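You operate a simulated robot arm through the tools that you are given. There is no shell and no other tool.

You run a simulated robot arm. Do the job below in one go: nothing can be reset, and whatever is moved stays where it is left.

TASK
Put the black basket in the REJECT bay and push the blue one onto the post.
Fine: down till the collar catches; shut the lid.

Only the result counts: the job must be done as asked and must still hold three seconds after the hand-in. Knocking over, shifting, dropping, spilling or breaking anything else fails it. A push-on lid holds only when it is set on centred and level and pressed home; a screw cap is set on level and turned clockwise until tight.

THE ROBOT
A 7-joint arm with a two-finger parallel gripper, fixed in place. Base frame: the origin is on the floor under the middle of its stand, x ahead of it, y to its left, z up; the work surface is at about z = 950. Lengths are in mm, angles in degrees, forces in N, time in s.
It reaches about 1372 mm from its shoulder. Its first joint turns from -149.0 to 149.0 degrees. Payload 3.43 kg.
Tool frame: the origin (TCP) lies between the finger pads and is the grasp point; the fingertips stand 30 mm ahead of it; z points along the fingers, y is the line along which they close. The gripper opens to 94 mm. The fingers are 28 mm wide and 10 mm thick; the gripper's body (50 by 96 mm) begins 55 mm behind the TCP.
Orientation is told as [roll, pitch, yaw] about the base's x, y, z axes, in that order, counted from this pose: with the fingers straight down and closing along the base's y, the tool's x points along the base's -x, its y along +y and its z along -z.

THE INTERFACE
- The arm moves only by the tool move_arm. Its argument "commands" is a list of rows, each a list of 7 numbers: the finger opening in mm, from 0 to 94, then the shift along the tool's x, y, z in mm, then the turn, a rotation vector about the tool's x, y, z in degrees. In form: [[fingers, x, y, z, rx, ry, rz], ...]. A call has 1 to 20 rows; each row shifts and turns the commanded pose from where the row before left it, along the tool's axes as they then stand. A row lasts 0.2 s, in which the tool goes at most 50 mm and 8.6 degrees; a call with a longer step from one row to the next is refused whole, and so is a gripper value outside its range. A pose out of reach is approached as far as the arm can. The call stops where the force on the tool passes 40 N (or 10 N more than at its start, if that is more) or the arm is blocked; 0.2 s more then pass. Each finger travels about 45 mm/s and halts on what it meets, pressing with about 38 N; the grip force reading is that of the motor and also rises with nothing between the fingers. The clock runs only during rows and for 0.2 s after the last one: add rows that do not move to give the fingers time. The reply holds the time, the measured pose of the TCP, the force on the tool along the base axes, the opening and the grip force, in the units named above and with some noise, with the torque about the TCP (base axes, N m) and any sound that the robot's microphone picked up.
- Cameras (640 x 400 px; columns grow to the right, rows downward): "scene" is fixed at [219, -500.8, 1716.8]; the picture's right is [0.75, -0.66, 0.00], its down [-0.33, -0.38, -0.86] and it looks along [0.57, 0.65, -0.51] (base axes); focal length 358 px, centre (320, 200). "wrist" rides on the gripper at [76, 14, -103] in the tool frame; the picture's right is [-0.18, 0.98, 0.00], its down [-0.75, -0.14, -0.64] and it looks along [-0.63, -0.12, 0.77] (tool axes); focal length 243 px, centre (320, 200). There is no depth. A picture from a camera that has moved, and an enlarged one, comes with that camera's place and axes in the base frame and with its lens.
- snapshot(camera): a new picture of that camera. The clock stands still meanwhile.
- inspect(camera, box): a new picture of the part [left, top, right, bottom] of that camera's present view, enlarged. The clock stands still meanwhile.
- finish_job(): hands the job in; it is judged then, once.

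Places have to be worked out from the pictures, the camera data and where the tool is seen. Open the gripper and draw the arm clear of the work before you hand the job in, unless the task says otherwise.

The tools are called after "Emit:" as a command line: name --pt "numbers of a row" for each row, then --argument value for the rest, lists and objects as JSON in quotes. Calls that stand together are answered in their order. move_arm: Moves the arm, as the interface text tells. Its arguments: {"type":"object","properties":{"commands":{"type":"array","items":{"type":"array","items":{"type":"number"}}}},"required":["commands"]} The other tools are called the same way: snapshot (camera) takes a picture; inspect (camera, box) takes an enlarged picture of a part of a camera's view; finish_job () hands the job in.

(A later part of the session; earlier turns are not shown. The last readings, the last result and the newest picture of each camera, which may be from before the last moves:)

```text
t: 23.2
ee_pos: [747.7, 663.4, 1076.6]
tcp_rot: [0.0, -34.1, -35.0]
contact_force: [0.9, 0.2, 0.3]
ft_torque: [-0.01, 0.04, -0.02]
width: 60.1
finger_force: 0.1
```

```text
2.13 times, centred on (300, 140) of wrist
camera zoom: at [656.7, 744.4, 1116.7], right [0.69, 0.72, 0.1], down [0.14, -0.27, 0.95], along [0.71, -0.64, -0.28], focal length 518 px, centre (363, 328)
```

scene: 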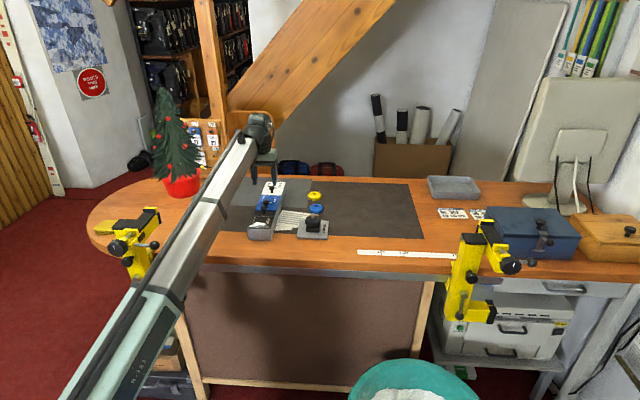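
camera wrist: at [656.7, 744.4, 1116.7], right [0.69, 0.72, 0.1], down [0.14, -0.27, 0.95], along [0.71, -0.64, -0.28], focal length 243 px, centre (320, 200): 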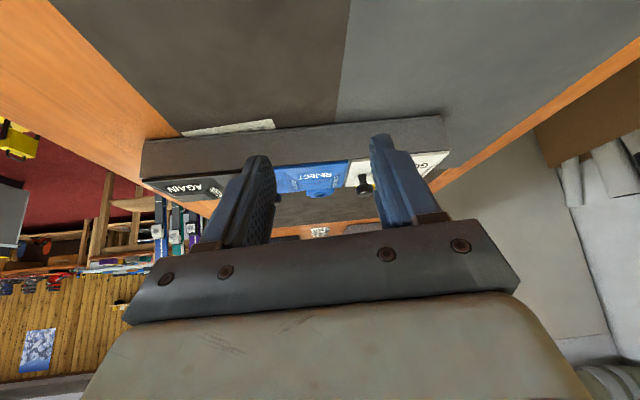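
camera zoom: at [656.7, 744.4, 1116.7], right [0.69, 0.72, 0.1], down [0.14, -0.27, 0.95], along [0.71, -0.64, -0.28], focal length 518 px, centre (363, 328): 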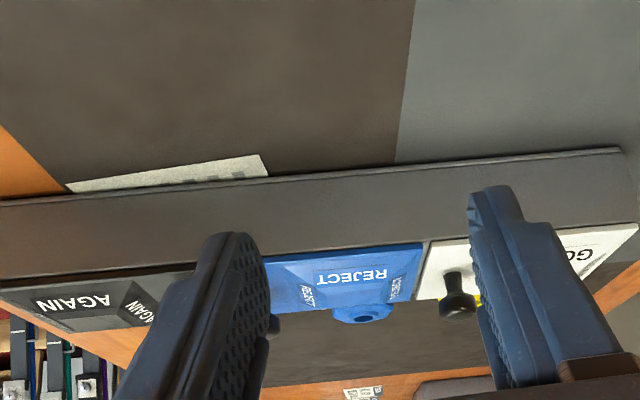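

The side wall is plain. I shift along the box and open the fingers wide to see the knob end of the REJECT lid and the bar between the lids.

Emit:
move_arm --pt "94 0 -35 0 0 0 0" --pt "94 0 -35 0 0 0 0" --pt "94 0 0 0 0 0 0" --pt "94 0 0 0 0 0 0"

Emit:
inspect --camera "wrist" --box '[220, 60, 420, 220]'

Emit:
inspect --camera "wrist" --box '[260, 120, 370, 210]'

```text
t: 24.2
ee_pos: [706.6, 604.7, 1077.5]
tcp_rot: [0.0, -34.0, -34.9]
contact_force: [-0.2, -1.1, 0.3]
ft_torque: [-0.01, 0.01, 0.01]
width: 94.1
finger_force: 0.0
```

```text
2.50 times, centred on (320, 140) of wrist
camera zoom: at [616.4, 686.2, 1119.6], right [0.69, 0.72, 0.1], down [0.14, -0.27, 0.95], along [0.71, -0.64, -0.28], focal length 606 px, centre (320, 350)
```

zoom: 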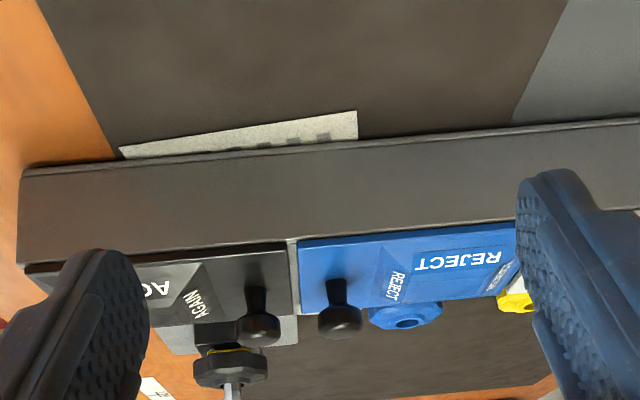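

```text
4.44 times, centred on (315, 165) of wrist
camera zoom: at [616.4, 686.2, 1119.6], right [0.69, 0.72, 0.1], down [0.14, -0.27, 0.95], along [0.71, -0.64, -0.28], focal length 1078 px, centre (342, 356)
```

zoom: 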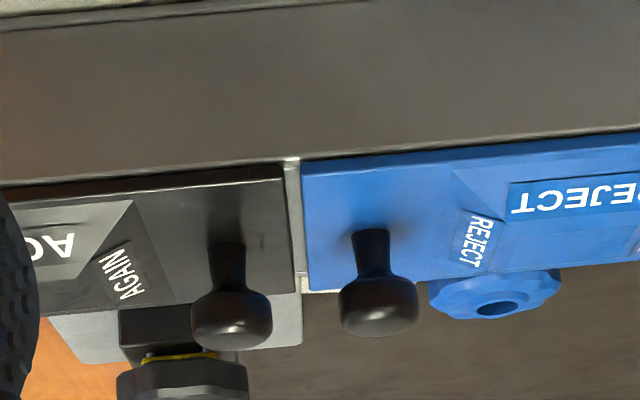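

The gap view shows only a plain divider bar between the lids and nothing like a side latch; in the twist test the knob turned with no torque at all, so it may be a free-turning (latch) knob. I go back above it, now near (832, 507), to try a larger turn.

Emit:
move_arm --pt "60 -19.5 0 -29 0 0 0" --pt "60 -19.5 0 -29 0 0 0" --pt "60 0 0 0 0 7 0" --pt "60 0 0 0 0 7 0" --pt "60 0 0 0 0 7 0" --pt "60 0 0 0 0 7 0" --pt "60 0 0 0 0 6 0" --pt "60 0 0 0 0 0 -8" --pt "60 0 0 0 0 0 -8" --pt "60 0 0 0 0 0 -8" --pt "60 0 0 0 0 0 -8" --pt "60 0 0 0 0 0 -8" --pt "60 0 0 0 0 0 -8" --pt "60 0 0 0 0 0 -8" --pt "60 0 0 0 0 0 -8" --pt "60 0 0 0 0 0 -8" --pt "60 0 0 0 0 0 -8"

Emit:
move_arm --pt "60 -5 -39.4 0 0 0 0" --pt "60 -5 -39.4 0 0 0 0" --pt "60 -5 -39.4 0 0 0 0" --pt "60 -5 -39.4 0 0 0 0" --pt "60 0 0 0 0 0 0"

Emit:
snapshot --camera "wrist"

```text
t: 27.8
ee_pos: [706.2, 604.3, 1145.4]
tcp_rot: [-0.1, 0.0, 45.2]
contact_force: [-0.1, 0.8, -0.7]
ft_torque: [0.01, -0.02, 0.0]
width: 59.6
finger_force: 0.1
```

```text
t: 29.0
ee_pos: [835.0, 510.2, 1145.5]
tcp_rot: [0.0, -0.1, 44.9]
contact_force: [0.7, 0.4, 0.7]
ft_torque: [0.0, -0.03, -0.01]
width: 60.0
finger_force: 0.0
```

```text
taken
camera wrist: at [771.5, 466.2, 1246.8], right [-0.56, 0.83, 0.0], down [0.63, 0.43, 0.64], along [0.53, 0.36, -0.77], focal length 243 px, centre (320, 200)
```

wrist: 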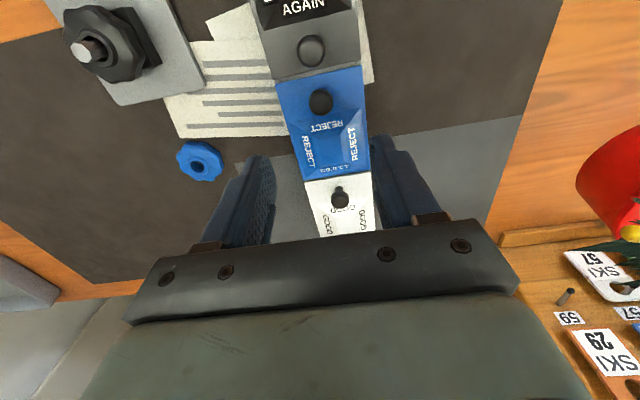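

Emit:
inspect --camera "wrist" --box '[260, 60, 390, 150]'

Emit:
inspect --camera "wrist" --box '[270, 130, 400, 240]'

```text
4.44 times, centred on (325, 105) of wrist
camera zoom: at [771.5, 466.2, 1246.8], right [-0.56, 0.83, 0.0], down [0.63, 0.43, 0.64], along [0.53, 0.36, -0.77], focal length 1078 px, centre (298, 622)
```

zoom: 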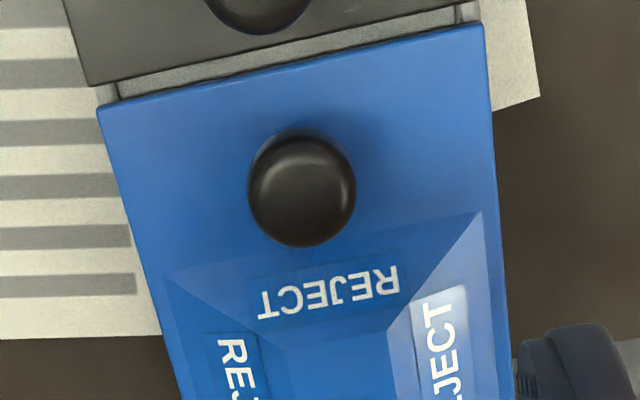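

```text
3.64 times, centred on (335, 185) of wrist
camera zoom: at [771.5, 466.2, 1246.8], right [-0.56, 0.83, 0.0], down [0.63, 0.43, 0.64], along [0.53, 0.36, -0.77], focal length 882 px, centre (266, 254)
```

zoom: 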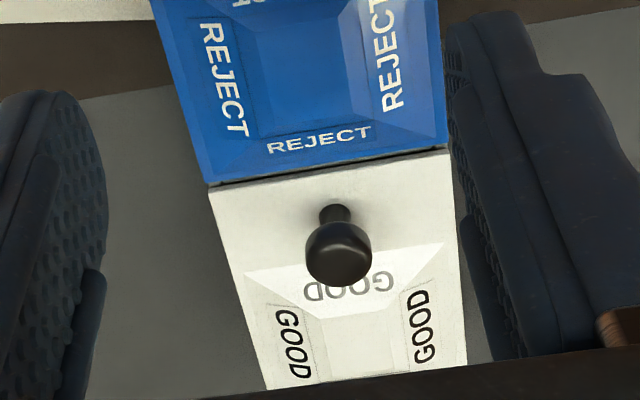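

I descend on the knob again and grip it.

Emit:
move_arm --pt "60 2.5 1.2 40 0 0 0" --pt "60 0 0 40 0 0 0" --pt "60 0 0 20 0 0 0" --pt "60 0 0 8 0 0 0" --pt "40 0 0 0 0 0 0" --pt "30 0 0 0 0 0 0" --pt "10 0 0 0 0 0 0" --pt "10 0 0 0 0 0 0" --pt "10 0 0 0 0 0 0"

Emit:
inspect --camera "wrist" --box '[200, 0, 440, 200]'

```text
t: 31.0
ee_pos: [830.9, 506.0, 1037.7]
tcp_rot: [0.0, 0.0, 45.0]
contact_force: [-0.1, -0.4, -0.5]
ft_torque: [0.06, -0.06, -0.03]
width: 21.1
finger_force: 37.6
```

```text
2.00 times, centred on (320, 100) of wrist
camera zoom: at [766.6, 463.4, 1139.4], right [-0.56, 0.83, 0.0], down [0.63, 0.43, 0.64], along [0.53, 0.36, -0.77], focal length 485 px, centre (320, 400)
```

zoom: 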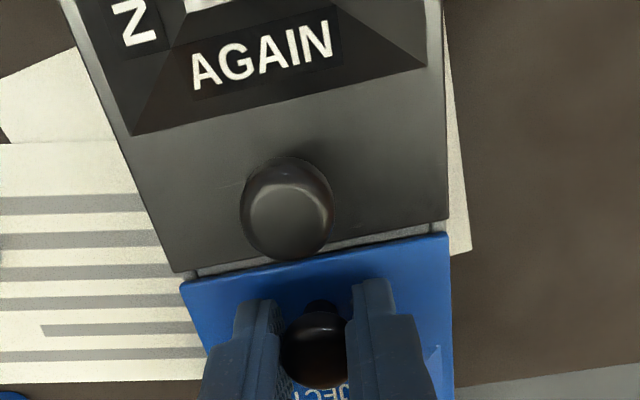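

Gripped with almost no side load. I first test a careful pull toward GOOD with the box's weight fully on the table.

Emit:
move_arm --pt "10 -1.5 0 0 0 0 0" --pt "10 -1.5 0 0 0 0 0" --pt "10 0 0 0 0 0 0"

Emit:
inspect --camera "wrist" --box '[200, 0, 440, 200]'

Emit:
inspect --camera "scene" --box '[245, 205, 300, 243]'

```text
t: 31.8
ee_pos: [830.5, 507.3, 1036.5]
tcp_rot: [0.0, 0.0, 45.0]
contact_force: [-11.9, -13.7, 0.3]
ft_torque: [-0.47, 0.44, -0.04]
width: 21.6
finger_force: 38.4
```

```text
2.00 times, centred on (320, 100) of wrist
camera zoom: at [767.6, 465.2, 1139.6], right [-0.56, 0.83, 0.0], down [0.63, 0.43, 0.64], along [0.53, 0.36, -0.77], focal length 485 px, centre (320, 400)
```

zoom: 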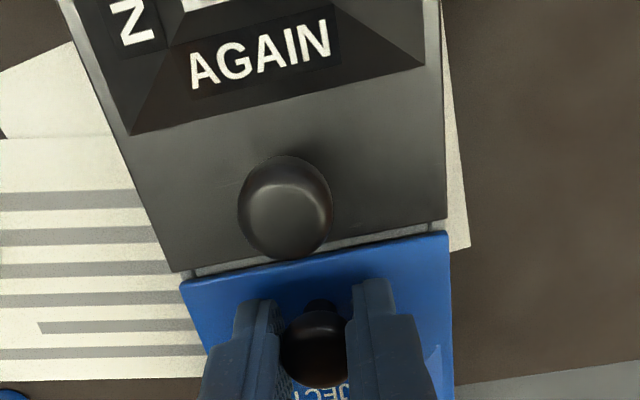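

```text
10.53 times, centred on (272, 224) of scene
camera zoom: at [219.0, -500.8, 1716.8], right [0.75, -0.66, 0.0], down [-0.33, -0.38, -0.86], along [0.57, 0.65, -0.51], focal length 3763 px, centre (820, -53)
```

zoom: 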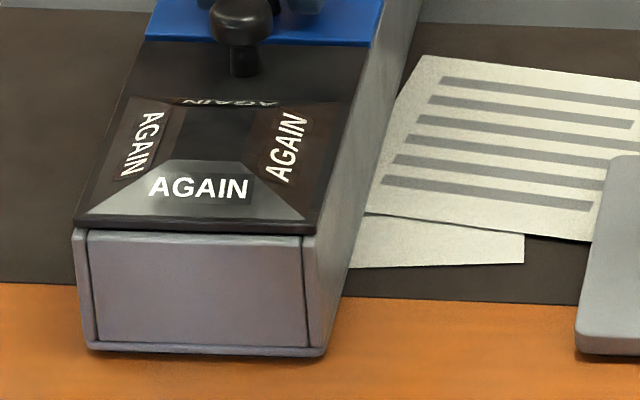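

Also rigid (18 N), with only the box creeping. I relax that and try turning the knob a quarter turn clockwise.

Emit:
move_arm --pt "10 1.5 0 0 0 0 0" --pt "10 1.5 0 0 0 0 0" --pt "10 0 0 0 0 0 7.5" --pt "10 0 0 0 0 0 7.5" --pt "10 0 0 0 0 0 7.5" --pt "10 0 0 0 0 0 7.5" --pt "10 0 0 0 0 0 7.5" --pt "10 0 0 0 0 0 7.5" --pt "10 0 0 0 0 0 0"

Emit:
inspect --camera "wrist" --box '[200, 0, 440, 200]'

```text
t: 33.8
ee_pos: [829.3, 506.3, 1037.3]
tcp_rot: [0.0, 0.1, 0.0]
contact_force: [-0.4, 1.0, -0.2]
ft_torque: [0.12, 0.24, -0.03]
width: 21.4
finger_force: 38.3
```

```text
2.00 times, centred on (320, 100) of wrist
camera zoom: at [753.1, 522.3, 1138.5], right [0.19, 0.98, 0.0], down [0.75, -0.14, 0.64], along [0.63, -0.12, -0.77], focal length 485 px, centre (320, 400)
```

zoom: 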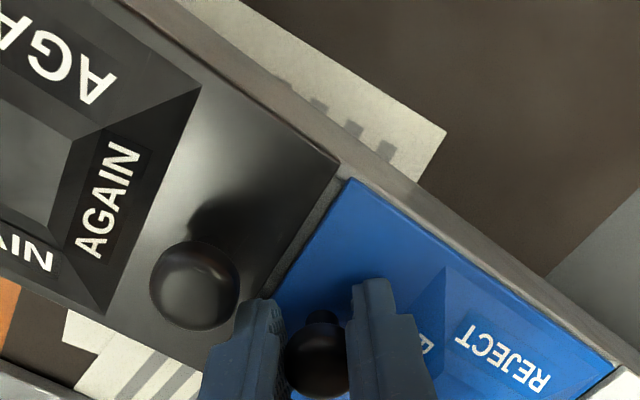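

Still no torque. I continue to a full quarter turn and then lift very lightly to see if anything has freed.

Emit:
move_arm --pt "10 0 0 0 0 0 7.5" --pt "10 0 0 0 0 0 7.5" --pt "10 0 0 0 0 0 7.5" --pt "10 0 0 0 0 0 7.5" --pt "10 0 0 0 0 0 7.5" --pt "10 0 0 0 0 0 7.5" --pt "10 0 0 0 0 0 0"

Emit:
move_arm --pt "10 0 0 -1 0 0 0" --pt "10 0 0 -0.5 0 0 0" --pt "10 0 0 0 0 0 0"

Emit:
inspect --camera "wrist" --box '[200, 0, 440, 200]'

```text
t: 35.4
ee_pos: [830.7, 509.3, 1036.5]
tcp_rot: [0.3, 0.1, -45.1]
contact_force: [12.3, 13.0, 6.8]
ft_torque: [0.35, -0.04, 0.07]
width: 21.1
finger_force: 38.1
```

```text
t: 36.2
ee_pos: [828.7, 508.5, 1037.3]
tcp_rot: [0.0, 0.0, -45.0]
contact_force: [10.6, 12.2, -5.0]
ft_torque: [-0.01, -0.3, 0.11]
width: 21.1
finger_force: 38.1
```

```text
2.00 times, centred on (320, 100) of wrist
camera zoom: at [785.4, 572.5, 1138.7], right [0.83, 0.56, 0.0], down [0.43, -0.63, 0.64], along [0.36, -0.53, -0.77], focal length 485 px, centre (320, 400)
```

zoom: 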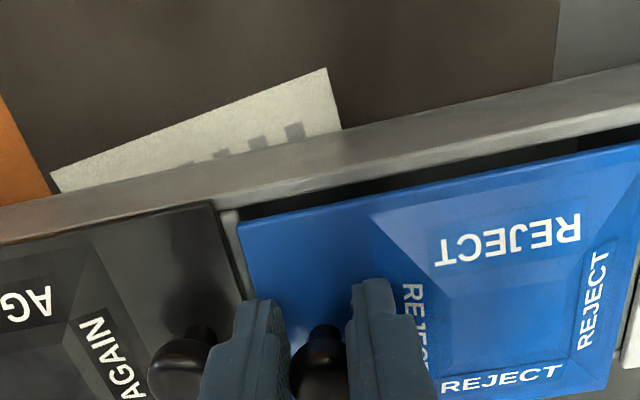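

Now a dark gap has opened along the lid's robot-side edge: with the fingers closing along the box's length the lid can tip, so the hinge seems to be on the far long side. I zoom to confirm.

Emit:
inspect --camera "wrist" --box '[290, 50, 480, 200]'

Emit:
inspect --camera "scene" --box '[245, 178, 300, 220]'

Emit:
inspect --camera "scene" --box '[245, 205, 300, 243]'

```text
2.67 times, centred on (385, 125) of wrist
camera zoom: at [785.4, 572.5, 1138.7], right [0.83, 0.56, 0.0], down [0.43, -0.63, 0.64], along [0.36, -0.53, -0.77], focal length 647 px, centre (147, 400)
```

zoom: 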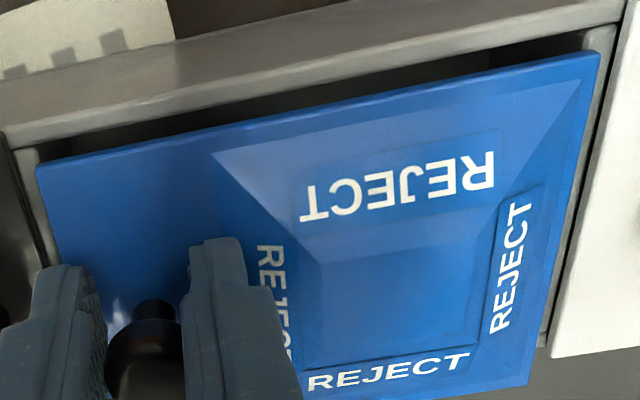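

```text
9.52 times, centred on (272, 199) of scene
camera zoom: at [219.0, -500.8, 1716.8], right [0.75, -0.66, 0.0], down [-0.33, -0.38, -0.86], along [0.57, 0.65, -0.51], focal length 3405 px, centre (772, 210)
```

zoom: 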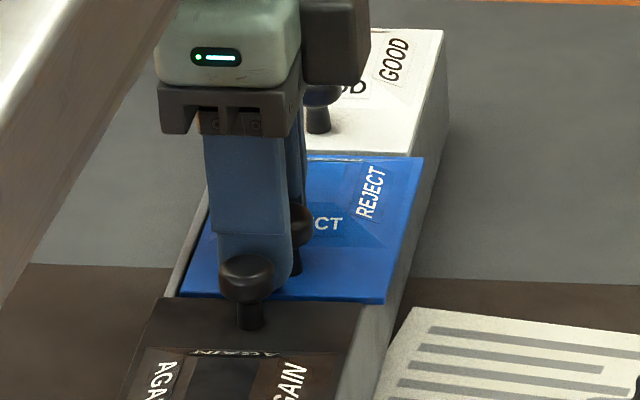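

```text
10.53 times, centred on (272, 224) of scene
camera zoom: at [219.0, -500.8, 1716.8], right [0.75, -0.66, 0.0], down [-0.33, -0.38, -0.86], along [0.57, 0.65, -0.51], focal length 3763 px, centre (820, -53)
```

zoom: 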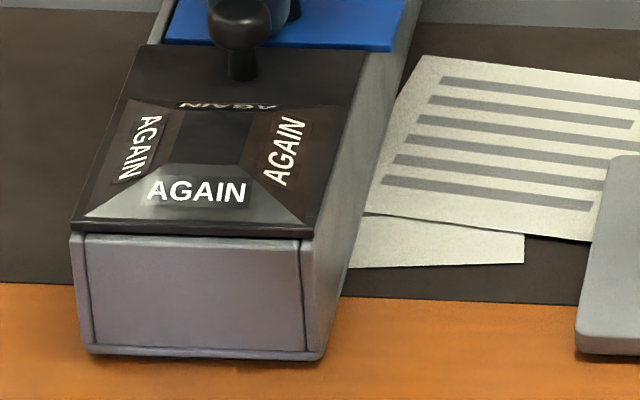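

The lid has come loose: it now sits shifted off the box edge, exposing the bay on the robot side. I lift a few millimetres to see whether it is free.

Emit:
move_arm --pt "10 0 0 -2 0 0 0" --pt "10 0 0 -2 0 0 0" --pt "10 0 0 -2 0 0 0" --pt "10 0 0 0 0 0 0"

Emit:
inspect --camera "wrist" --box '[240, 50, 480, 200]'

Emit:
inspect --camera "scene" --box '[245, 178, 300, 220]'

```text
t: 37.2
ee_pos: [829.1, 507.1, 1044.0]
tcp_rot: [-0.1, 0.0, -45.1]
contact_force: [-1.4, -0.7, -29.7]
ft_torque: [0.24, 0.24, 0.04]
width: 21.2
finger_force: 37.9
```

```text
2.67 times, centred on (360, 125) of wrist
camera zoom: at [785.6, 572.0, 1144.9], right [0.83, 0.56, 0.0], down [0.43, -0.63, 0.64], along [0.36, -0.53, -0.77], focal length 647 px, centre (213, 400)
```

zoom: 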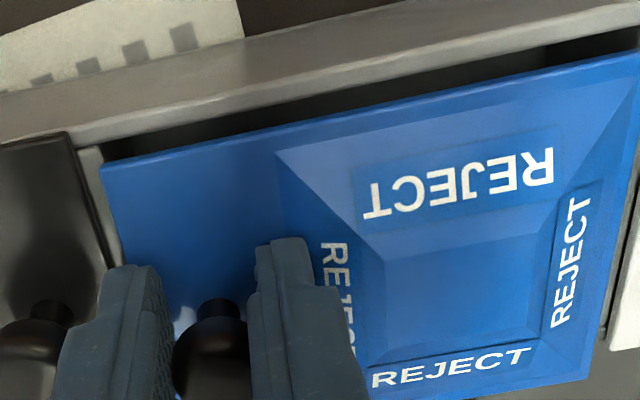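

```text
9.52 times, centred on (272, 199) of scene
camera zoom: at [219.0, -500.8, 1716.8], right [0.75, -0.66, 0.0], down [-0.33, -0.38, -0.86], along [0.57, 0.65, -0.51], focal length 3405 px, centre (772, 210)
```

zoom: 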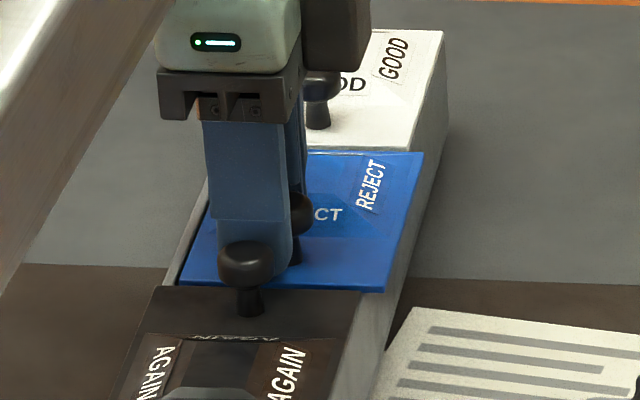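

The lid is captured vertically but has slid about 8 mm across the box — it is a sliding lid that opens toward the far (+v, scene-right) side. I lower the box back down and slide the lid that way gently.

Emit:
move_arm --pt "10 0 0 2.5 0 0 0" --pt "10 0 0 2.5 0 0 0" --pt "10 0 0 1.5 0 0 0" --pt "10 0 0 0 0 0 0"

Emit:
move_arm --pt "10 -2 0 0 0 0 0" --pt "10 -2 0 0 0 0 0" --pt "10 -2 0 0 0 0 0" --pt "10 0 0 0 0 0 0"

Emit:
inspect --camera "wrist" --box '[240, 50, 480, 200]'

Emit:
inspect --camera "scene" --box '[240, 175, 340, 245]'

```text
t: 38.2
ee_pos: [829.6, 507.2, 1038.4]
tcp_rot: [0.0, -0.1, -45.1]
contact_force: [-1.5, -1.2, -18.7]
ft_torque: [0.53, 0.55, -0.06]
width: 21.5
finger_force: 38.2
```

```text
t: 39.2
ee_pos: [833.1, 503.2, 1037.4]
tcp_rot: [-0.1, 0.0, -45.0]
contact_force: [5.0, 5.8, -13.1]
ft_torque: [0.36, 0.14, 0.03]
width: 21.3
finger_force: 38.3
```

```text
2.67 times, centred on (360, 125) of wrist
camera zoom: at [790.5, 567.2, 1139.8], right [0.83, 0.56, 0.0], down [0.43, -0.63, 0.64], along [0.36, -0.53, -0.77], focal length 647 px, centre (213, 400)
```

zoom: 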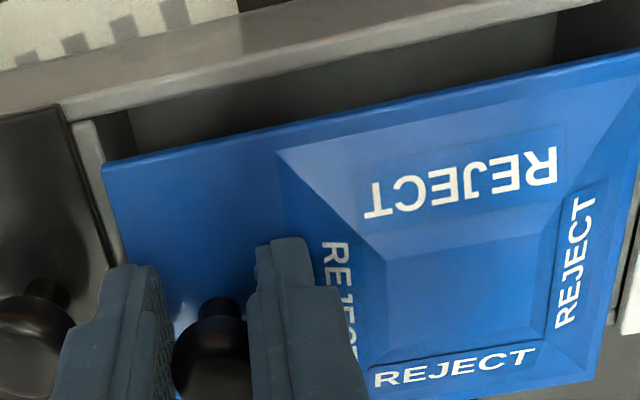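

```text
5.71 times, centred on (290, 210) of scene
camera zoom: at [219.0, -500.8, 1716.8], right [0.75, -0.66, 0.0], down [-0.33, -0.38, -0.86], along [0.57, 0.65, -0.51], focal length 2043 px, centre (491, 143)
```

zoom: 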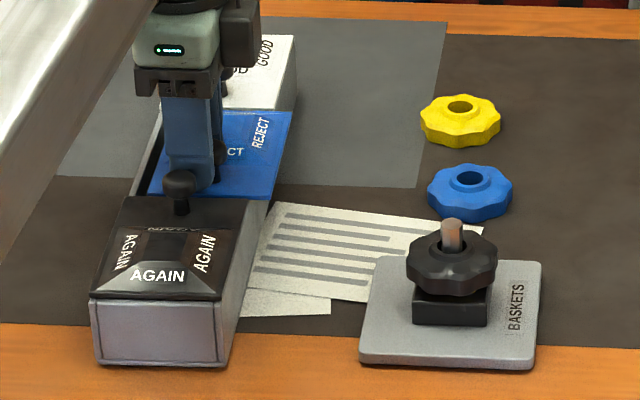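

The lid slides freely. I ease the vertical load and continue sliding it open in steps.

Emit:
move_arm --pt "10 0 0.7 0.7 0 0 0" --pt "10 -4 0 0 0 0 0" --pt "10 -4 0 0 0 0 0" --pt "10 -4 0 0 0 0 0" --pt "10 -4 0 0 0 0 0" --pt "10 -4 0 0 0 0 0" --pt "10 0 0 0 0 0 0"

Emit:
snapshot --camera "wrist"

Emit:
inspect --camera "scene" --box '[240, 175, 340, 245]'

```text
t: 40.8
ee_pos: [848.0, 488.4, 1039.3]
tcp_rot: [0.1, 0.0, -44.9]
contact_force: [7.3, 9.9, 18.9]
ft_torque: [0.17, -0.18, 0.13]
width: 21.3
finger_force: 38.1
```

```text
taken
camera wrist: at [804.8, 553.3, 1139.8], right [0.82, 0.57, 0.0], down [0.43, -0.63, 0.64], along [0.36, -0.53, -0.77], focal length 243 px, centre (320, 200)
```

wrist: 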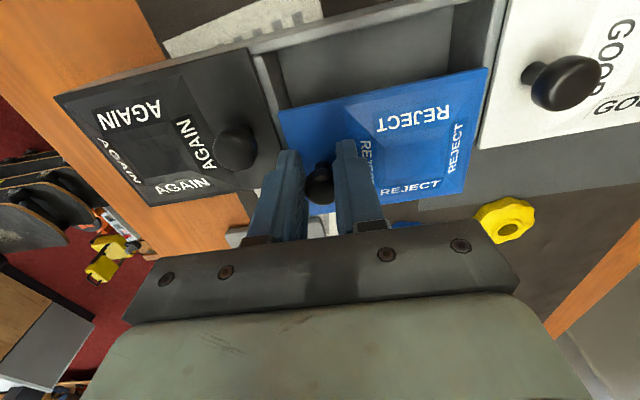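

```text
5.71 times, centred on (290, 210) of scene
camera zoom: at [219.0, -500.8, 1716.8], right [0.75, -0.66, 0.0], down [-0.33, -0.38, -0.86], along [0.57, 0.65, -0.51], focal length 2043 px, centre (491, 143)
```

zoom: 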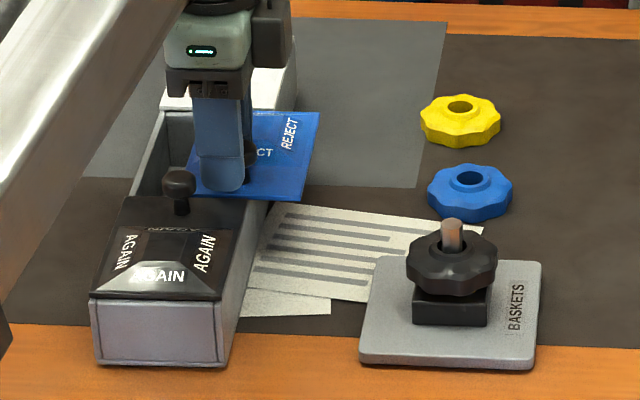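

The bay is about 30 mm open. I trim the side and vertical loads and slide on.

Emit:
move_arm --pt "10 0 1 -1 0 0 0" --pt "10 -4 0 0 0 0 0" --pt "10 -4 0 0 0 0 0" --pt "10 -4 0 0 0 0 0" --pt "10 -4 0 0 0 0 0" --pt "10 -4 0 0 0 0 0" --pt "10 -4 0 0 0 0 0" --pt "10 -4 0 0 0 0 0" --pt "10 0 0 0 0 0 0"

Emit:
snapshot --camera "wrist"

Emit:
inspect --camera "scene" --box '[240, 175, 340, 245]'

```text
t: 42.8
ee_pos: [869.7, 469.4, 1037.6]
tcp_rot: [0.0, -0.1, -45.0]
contact_force: [-7.2, -5.8, -10.3]
ft_torque: [-0.01, 0.18, -0.07]
width: 21.0
finger_force: 37.8
```

```text
taken
camera wrist: at [825.8, 534.1, 1139.8], right [0.83, 0.56, 0.0], down [0.43, -0.63, 0.64], along [0.36, -0.53, -0.77], focal length 243 px, centre (320, 200)
```

wrist: 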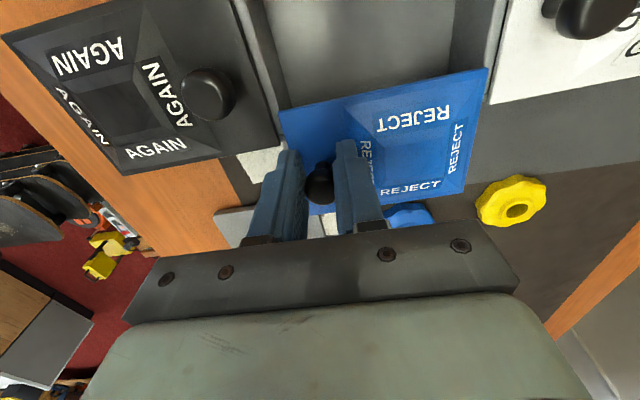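

```text
5.71 times, centred on (290, 210) of scene
camera zoom: at [219.0, -500.8, 1716.8], right [0.75, -0.66, 0.0], down [-0.33, -0.38, -0.86], along [0.57, 0.65, -0.51], focal length 2043 px, centre (491, 143)
```

zoom: 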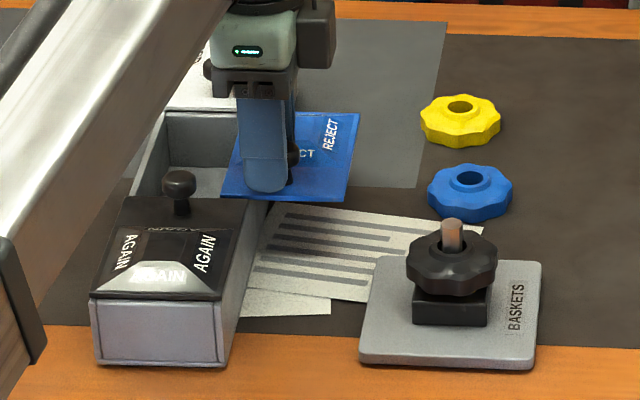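

Open about 54 mm and no stop felt yet. I continue in small steps, watching for the end stop, since the basket (about 58 mm) needs a bit more.

Emit:
move_arm --pt "10 0 -0.7 0.5 0 0 0" --pt "10 -3 0 0 0 0 0" --pt "10 -3 0 0 0 0 0" --pt "10 -3 0 0 0 0 0" --pt "10 0 0 0 0 0 0"

Emit:
snapshot --camera "wrist"

Emit:
inspect --camera "scene" --box '[240, 175, 340, 245]'

```text
t: 44.0
ee_pos: [874.2, 463.6, 1037.5]
tcp_rot: [0.0, 0.0, -45.0]
contact_force: [-2.1, -1.5, -7.4]
ft_torque: [0.12, 0.2, -0.02]
width: 21.4
finger_force: 38.1
```

```text
taken
camera wrist: at [831.4, 528.3, 1139.9], right [0.83, 0.56, 0.0], down [0.43, -0.63, 0.64], along [0.36, -0.53, -0.77], focal length 243 px, centre (320, 200)
```

wrist: 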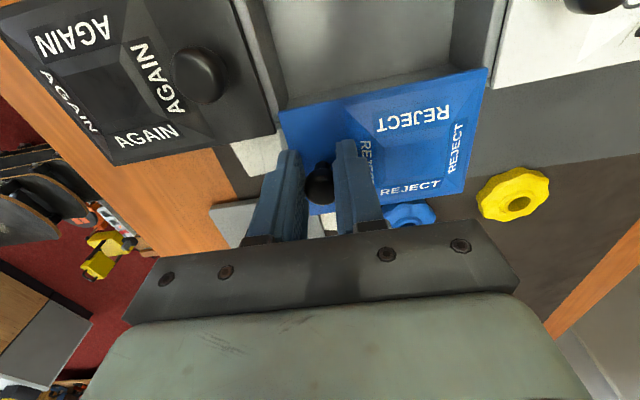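

```text
5.71 times, centred on (290, 210) of scene
camera zoom: at [219.0, -500.8, 1716.8], right [0.75, -0.66, 0.0], down [-0.33, -0.38, -0.86], along [0.57, 0.65, -0.51], focal length 2043 px, centre (491, 143)
```

zoom: 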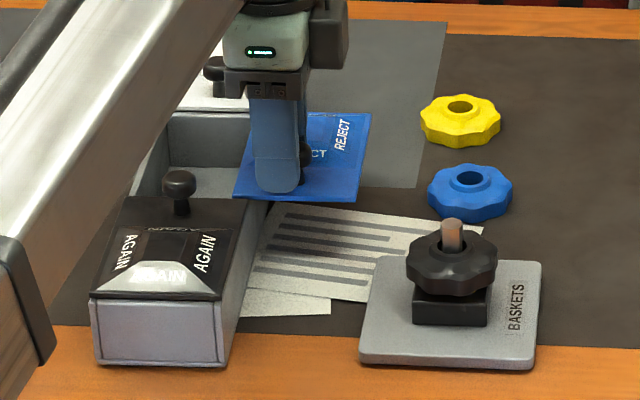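

About 61 mm open, still no stop. I go a few more millimetres in small steps.

Emit:
move_arm --pt "10 -2 0 0.3 0 0 0" --pt "10 -2 0 0 0 0 0" --pt "10 -2 0 0 0 0 0" --pt "10 -2 0 0 0 0 0" --pt "10 0 0 0 0 0 0"

Emit:
snapshot --camera "wrist"

Emit:
inspect --camera "scene" --box '[240, 175, 340, 245]'

```text
t: 45.2
ee_pos: [881.4, 458.0, 1037.2]
tcp_rot: [0.1, 0.0, -44.9]
contact_force: [6.1, 9.5, 2.7]
ft_torque: [0.14, -0.14, 0.1]
width: 21.0
finger_force: 38.0
```

```text
taken
camera wrist: at [837.0, 522.6, 1139.9], right [0.82, 0.57, 0.0], down [0.43, -0.63, 0.64], along [0.36, -0.53, -0.77], focal length 243 px, centre (320, 200)
```

wrist: 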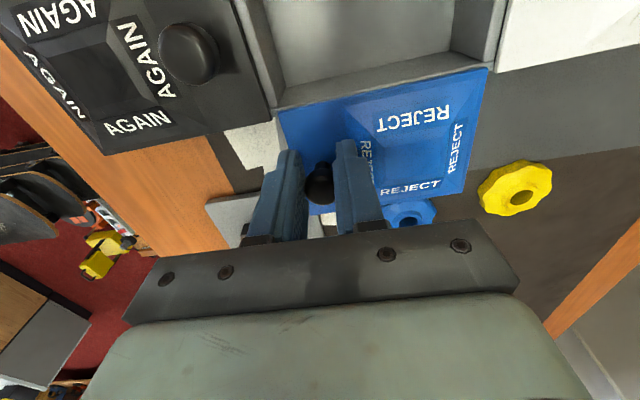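

```text
5.71 times, centred on (290, 210) of scene
camera zoom: at [219.0, -500.8, 1716.8], right [0.75, -0.66, 0.0], down [-0.33, -0.38, -0.86], along [0.57, 0.65, -0.51], focal length 2043 px, centre (491, 143)
```

zoom: 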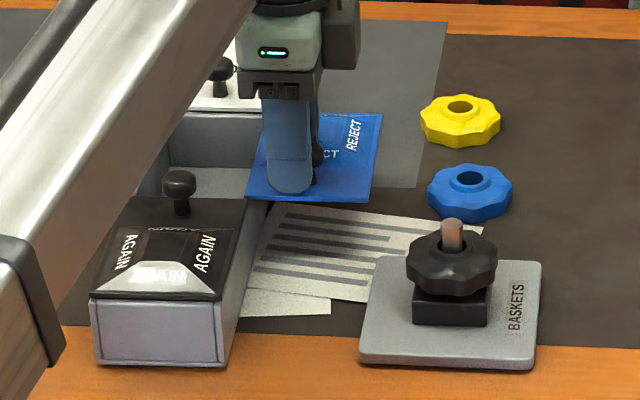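

The bay is now open about 70 mm, its far wall top just showing. I release the knob carefully and check that the lid stays put.

Emit:
move_arm --pt "26 0 0.8 0 0 0 0" --pt "32 0 0 0 0 0 0" --pt "40 0 0 0 0 0 0" --pt "40 0 0 0 0 0 0"

Emit:
snapshot --camera "wrist"

Emit:
inspect --camera "scene" --box '[240, 175, 340, 245]'

```text
t: 46.2
ee_pos: [879.5, 457.2, 1039.2]
tcp_rot: [-0.1, -0.1, -45.0]
contact_force: [-5.9, -7.5, 3.2]
ft_torque: [-0.08, 0.13, 0.07]
width: 34.9
finger_force: 0.1
```

```text
taken
camera wrist: at [836.4, 522.4, 1140.1], right [0.83, 0.56, 0.0], down [0.43, -0.63, 0.64], along [0.36, -0.53, -0.77], focal length 243 px, centre (320, 200)
```

wrist: 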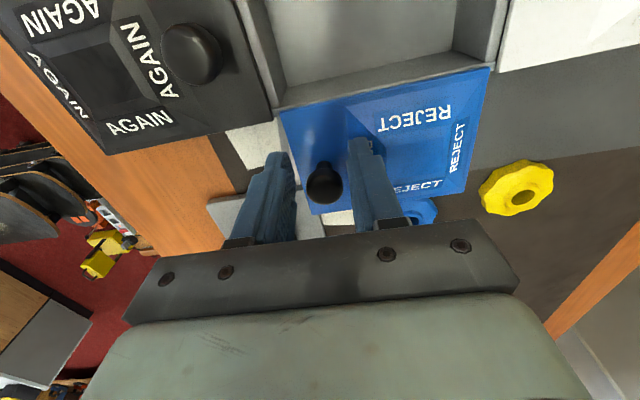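

```text
5.71 times, centred on (290, 210) of scene
camera zoom: at [219.0, -500.8, 1716.8], right [0.75, -0.66, 0.0], down [-0.33, -0.38, -0.86], along [0.57, 0.65, -0.51], focal length 2043 px, centre (491, 143)
```

zoom: 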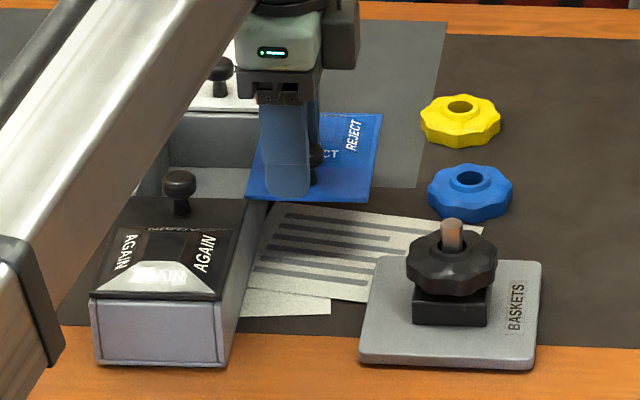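

The lid stays where I left it. One finger is brushing the raised label, so I rise straight up before opening further.

Emit:
move_arm --pt "36 0 -1 -5 0 0 0" --pt "36 0 0 -20 0 0 0" --pt "36 0 0 -40 0 0 0" --pt "60 0 0 -40 0 0 0" --pt "60 0 0 -30 0 0 0" --pt "90 0 0 0 0 0 0" --pt "90 0 0 0 0 0 0"

Emit:
snapshot --camera "wrist"

Emit:
snapshot --camera "scene"

```text
t: 47.8
ee_pos: [880.2, 458.6, 1173.0]
tcp_rot: [0.0, 0.0, -44.9]
contact_force: [-0.2, -0.6, 0.5]
ft_torque: [0.02, 0.03, -0.01]
width: 89.8
finger_force: 0.1
```

```text
taken
camera wrist: at [837.9, 522.9, 1273.4], right [0.83, 0.56, 0.0], down [0.43, -0.63, 0.64], along [0.36, -0.53, -0.77], focal length 243 px, centre (320, 200)
```

wrist: 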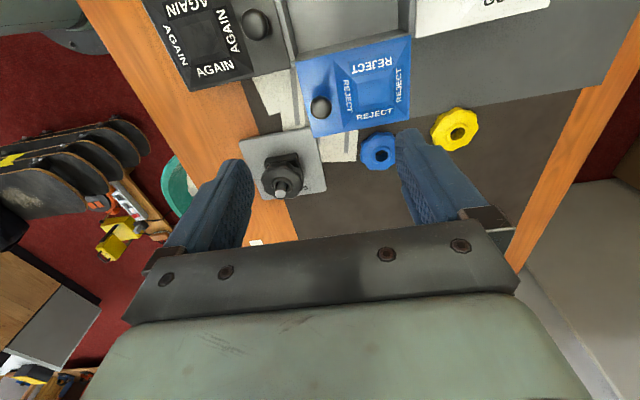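

```text
taken
```

scene: 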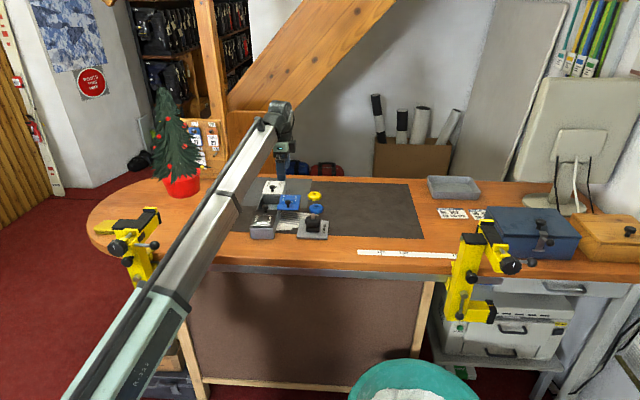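

Now the post with the black basket and the loose blue basket are in view; I zoom in on them.

Emit:
inspect --camera "wrist" --box '[225, 110, 405, 225]'

Emit:
inspect --camera "scene" --box '[290, 200, 345, 243]'

```text
3.48 times, centred on (315, 168) of wrist
camera zoom: at [837.9, 522.9, 1273.4], right [0.83, 0.56, 0.0], down [0.43, -0.63, 0.64], along [0.36, -0.53, -0.77], focal length 844 px, centre (337, 313)
```

zoom: 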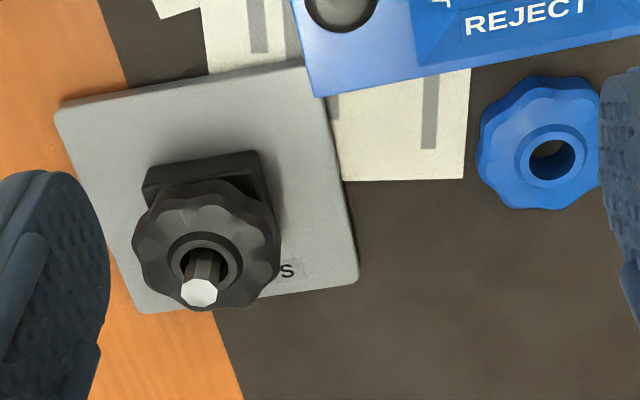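

```text
9.30 times, centred on (318, 222) of scene
camera zoom: at [219.0, -500.8, 1716.8], right [0.75, -0.66, 0.0], down [-0.33, -0.38, -0.86], along [0.57, 0.65, -0.51], focal length 3325 px, centre (343, 0)
```

zoom: 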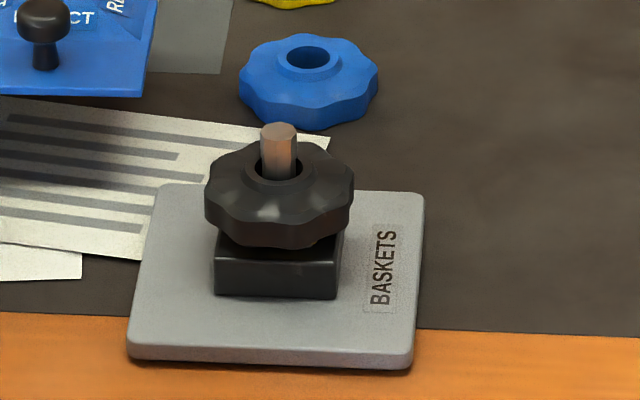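

Both views agree: the post's hex pin tip is at about (908, 328, 1023), the black basket is about 57 mm wide with its rim near z 985–998 and the block below aligned with the box axes. I move above it, fingers open, still closing along the box's length direction.

Emit:
move_arm --pt "94 -37.2 -24.2 10 0 0 0" --pt "94 -37.2 -24.2 15 0 0 0" --pt "94 -37.3 -24.1 15 0 0 0" --pt "94 0 0 0 0 0 0"

Emit:
snapshot --camera "wrist"

Emit:
inspect --camera "wrist" --box '[220, 30, 420, 180]'

```text
t: 48.8
ee_pos: [904.1, 328.3, 1132.3]
tcp_rot: [0.0, 0.0, -45.0]
contact_force: [-0.1, -0.1, 0.2]
ft_torque: [0.01, 0.05, -0.01]
width: 93.8
finger_force: 0.0
```

```text
taken
camera wrist: at [860.3, 393.1, 1234.5], right [0.82, 0.57, 0.0], down [0.43, -0.63, 0.64], along [0.36, -0.53, -0.77], focal length 243 px, centre (320, 200)
```

wrist: 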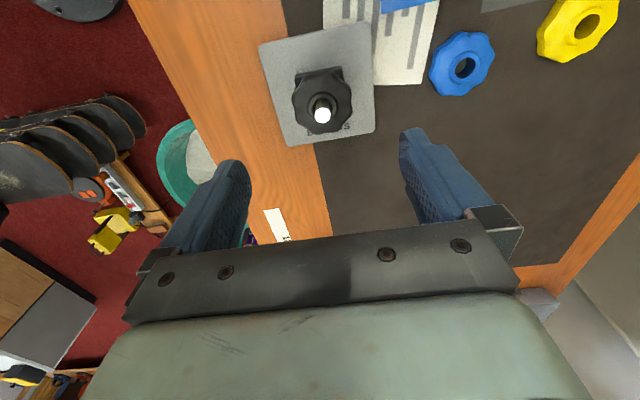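

```text
2.67 times, centred on (320, 105) of wrist
camera zoom: at [860.3, 393.1, 1234.5], right [0.82, 0.57, 0.0], down [0.43, -0.63, 0.64], along [0.36, -0.53, -0.77], focal length 647 px, centre (320, 453)
```

zoom: 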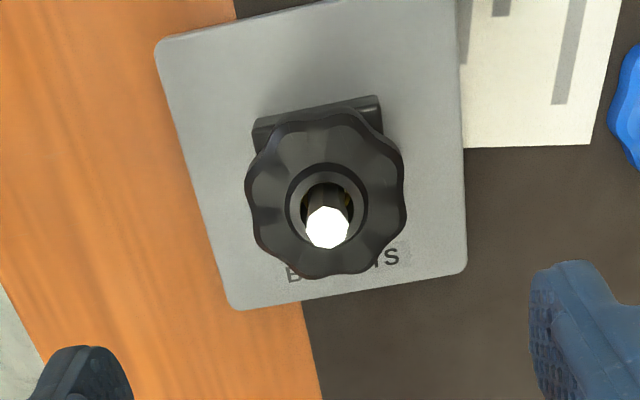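

The hand is nearly over the pin; I trim 4 mm and descend around the basket rim (TCP to about 1010), then close.

Emit:
move_arm --pt "94 -3.3 2 40 0 0 0" --pt "94 0 0 40 0 0 0" --pt "94 0 0 30 0 0 0" --pt "94 0 0 12 0 0 0" --pt "94 0 0 0 0 0 0"

Emit:
snapshot --camera "wrist"

Emit:
inspect --camera "scene" --box '[285, 180, 355, 243]'

```text
t: 50.0
ee_pos: [909.1, 324.0, 1013.1]
tcp_rot: [-0.1, -0.1, -45.0]
contact_force: [-0.1, 0.1, 0.6]
ft_torque: [0.01, -0.01, 0.02]
width: 94.0
finger_force: 0.0
```

```text
taken
camera wrist: at [865.7, 389.9, 1114.3], right [0.83, 0.56, 0.0], down [0.43, -0.63, 0.64], along [0.36, -0.53, -0.77], focal length 243 px, centre (320, 200)
```

wrist: 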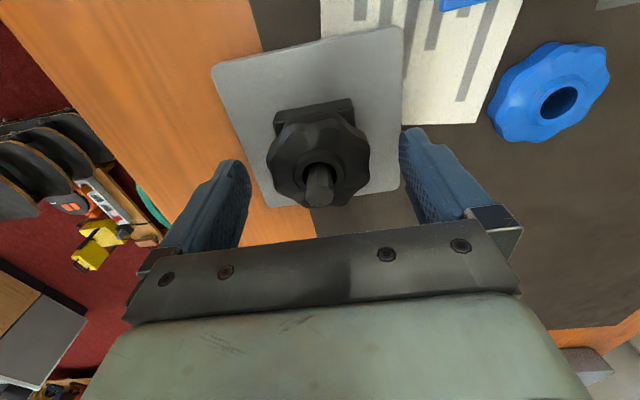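

```text
6.35 times, centred on (320, 212) of scene
camera zoom: at [219.0, -500.8, 1716.8], right [0.75, -0.66, 0.0], down [-0.33, -0.38, -0.86], along [0.57, 0.65, -0.51], focal length 2270 px, centre (320, 127)
```

zoom: 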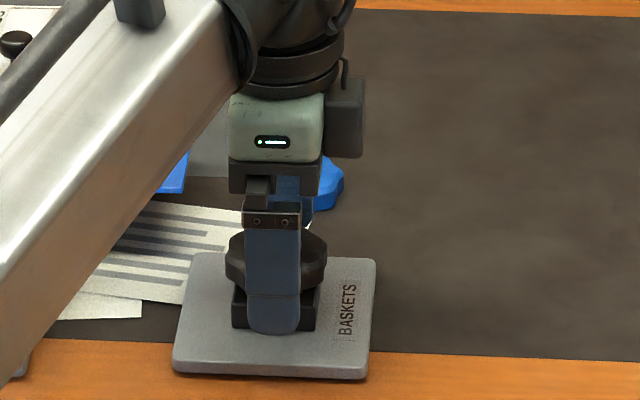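

Emit:
inspect --camera "wrist" --box '[230, 90, 430, 230]'

```text
2.86 times, centred on (330, 160) of wrist
camera zoom: at [865.7, 389.9, 1114.3], right [0.83, 0.56, 0.0], down [0.43, -0.63, 0.64], along [0.36, -0.53, -0.77], focal length 693 px, centre (291, 314)
```

zoom: 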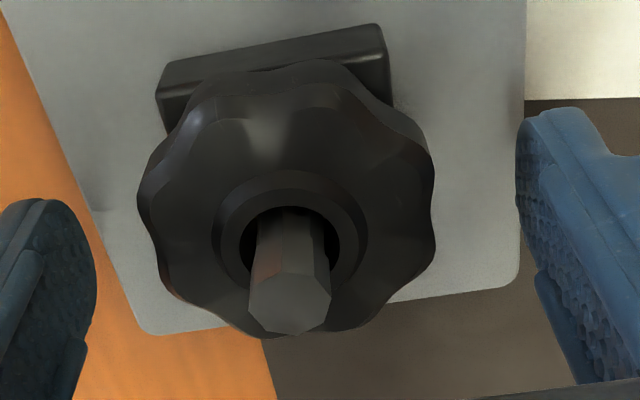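

The basket sits about 2–3 mm off centre between the fingers; I trim and close gently on its rim.

Emit:
move_arm --pt "94 2 -2 0 0 0 0" --pt "80 0 0 0 0 0 0" --pt "68 0 0 0 0 0 0" --pt "50 0 0 0 0 0 0" --pt "40 0 0 0 0 0 0" --pt "40 0 0 0 0 0 0"

Emit:
inspect --camera "wrist" --box '[230, 90, 430, 230]'

```text
t: 51.4
ee_pos: [905.3, 326.3, 1012.3]
tcp_rot: [0.0, 0.0, -45.1]
contact_force: [-1.2, 0.0, 0.1]
ft_torque: [0.0, 0.04, 0.05]
width: 58.3
finger_force: 37.8
```

```text
2.86 times, centred on (330, 160) of wrist
camera zoom: at [863.2, 390.1, 1113.5], right [0.83, 0.56, 0.0], down [0.43, -0.63, 0.64], along [0.36, -0.53, -0.77], focal length 693 px, centre (291, 314)
```

zoom: 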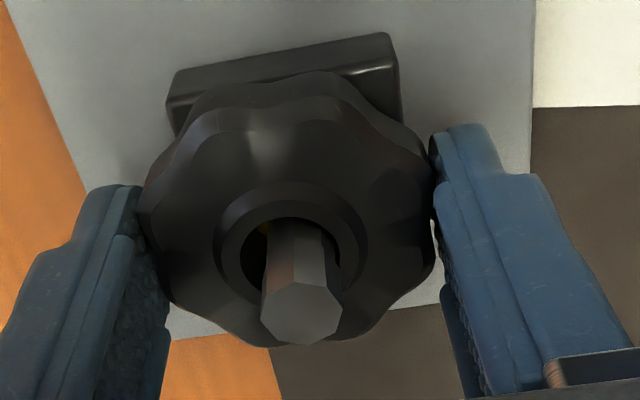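

The basket is gripped at 58 mm. I lift slowly and watch the force.

Emit:
move_arm --pt "40 0 0 -2 0 0 0" --pt "40 0 0 -2 0 0 0" --pt "40 0 0 -2 0 0 0" --pt "40 0 0 0 0 0 0"

Emit:
inspect --camera "wrist" --box '[230, 90, 430, 230]'

Emit:
inspect --camera "scene" --box '[285, 180, 355, 243]'

```text
t: 52.4
ee_pos: [909.0, 326.6, 1018.0]
tcp_rot: [0.0, 0.0, -45.0]
contact_force: [0.2, 0.1, -0.2]
ft_torque: [0.01, -0.02, 0.0]
width: 58.5
finger_force: 38.2
```

```text
2.86 times, centred on (330, 160) of wrist
camera zoom: at [865.0, 391.5, 1119.1], right [0.83, 0.56, 0.0], down [0.43, -0.63, 0.64], along [0.36, -0.53, -0.77], focal length 693 px, centre (291, 314)
```

zoom: 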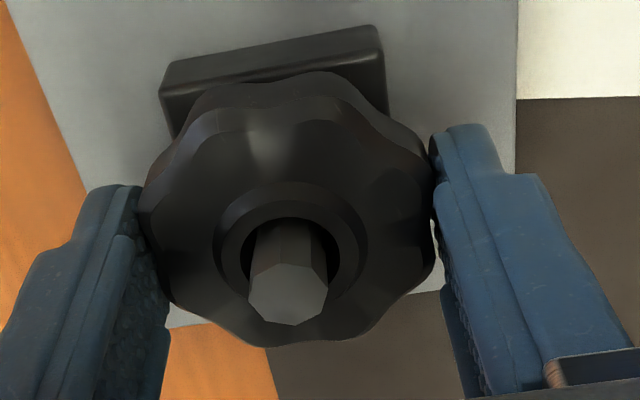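

```text
6.35 times, centred on (320, 212) of scene
camera zoom: at [219.0, -500.8, 1716.8], right [0.75, -0.66, 0.0], down [-0.33, -0.38, -0.86], along [0.57, 0.65, -0.51], focal length 2270 px, centre (320, 127)
```

zoom: 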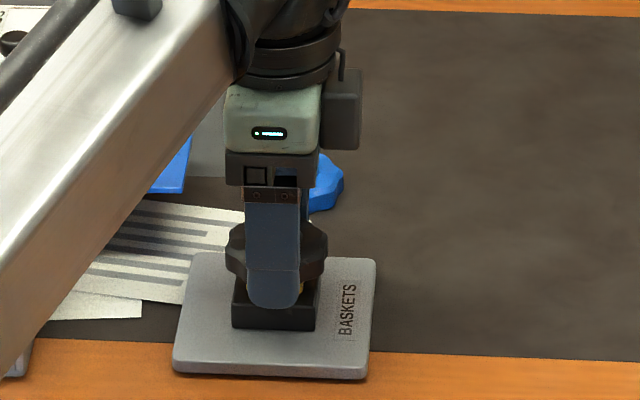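

It comes off freely with no force. I lift it clear of the pin.

Emit:
move_arm --pt "40 0 0 -10 0 0 0" --pt "40 0 0 -10 0 0 0" --pt "40 0 0 -15 0 0 0" --pt "40 0 0 -20 0 0 0" --pt "40 0 0 -25 0 0 0" --pt "40 0 0 -25 0 0 0" --pt "40 0 0 0 0 0 0"

Emit:
snapshot --camera "wrist"

Emit:
inspect --camera "scene" --box '[240, 150, 360, 243]'

```text
t: 54.0
ee_pos: [908.2, 326.1, 1119.2]
tcp_rot: [0.0, 0.0, -45.1]
contact_force: [-0.6, -0.4, 0.0]
ft_torque: [0.01, 0.0, 0.0]
width: 58.3
finger_force: 38.2
```

```text
taken
camera wrist: at [864.9, 391.6, 1221.2], right [0.83, 0.56, 0.0], down [0.43, -0.63, 0.64], along [0.36, -0.53, -0.77], focal length 243 px, centre (320, 200)
```

wrist: 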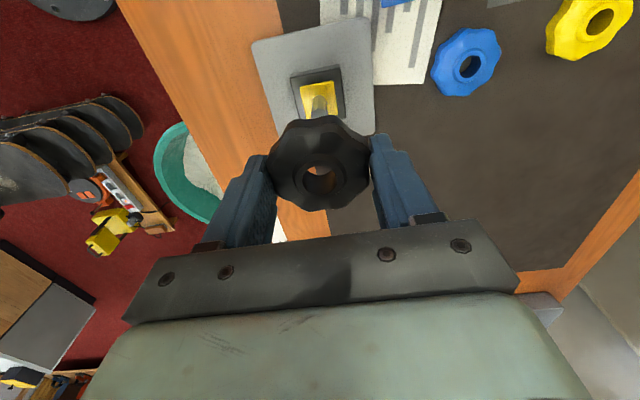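

```text
4.30 times, centred on (300, 196) of scene
camera zoom: at [219.0, -500.8, 1716.8], right [0.75, -0.66, 0.0], down [-0.33, -0.38, -0.86], along [0.57, 0.65, -0.51], focal length 1538 px, centre (406, 215)
```

zoom: 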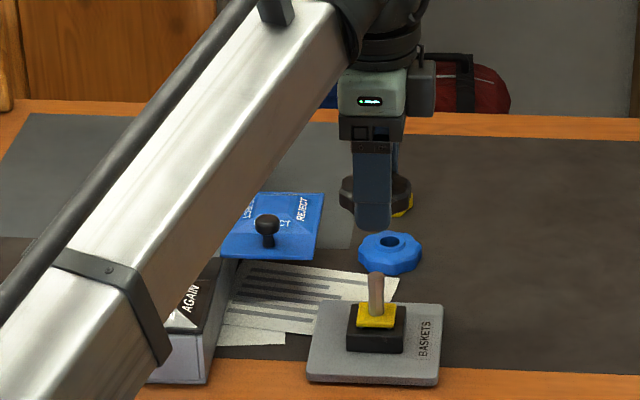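

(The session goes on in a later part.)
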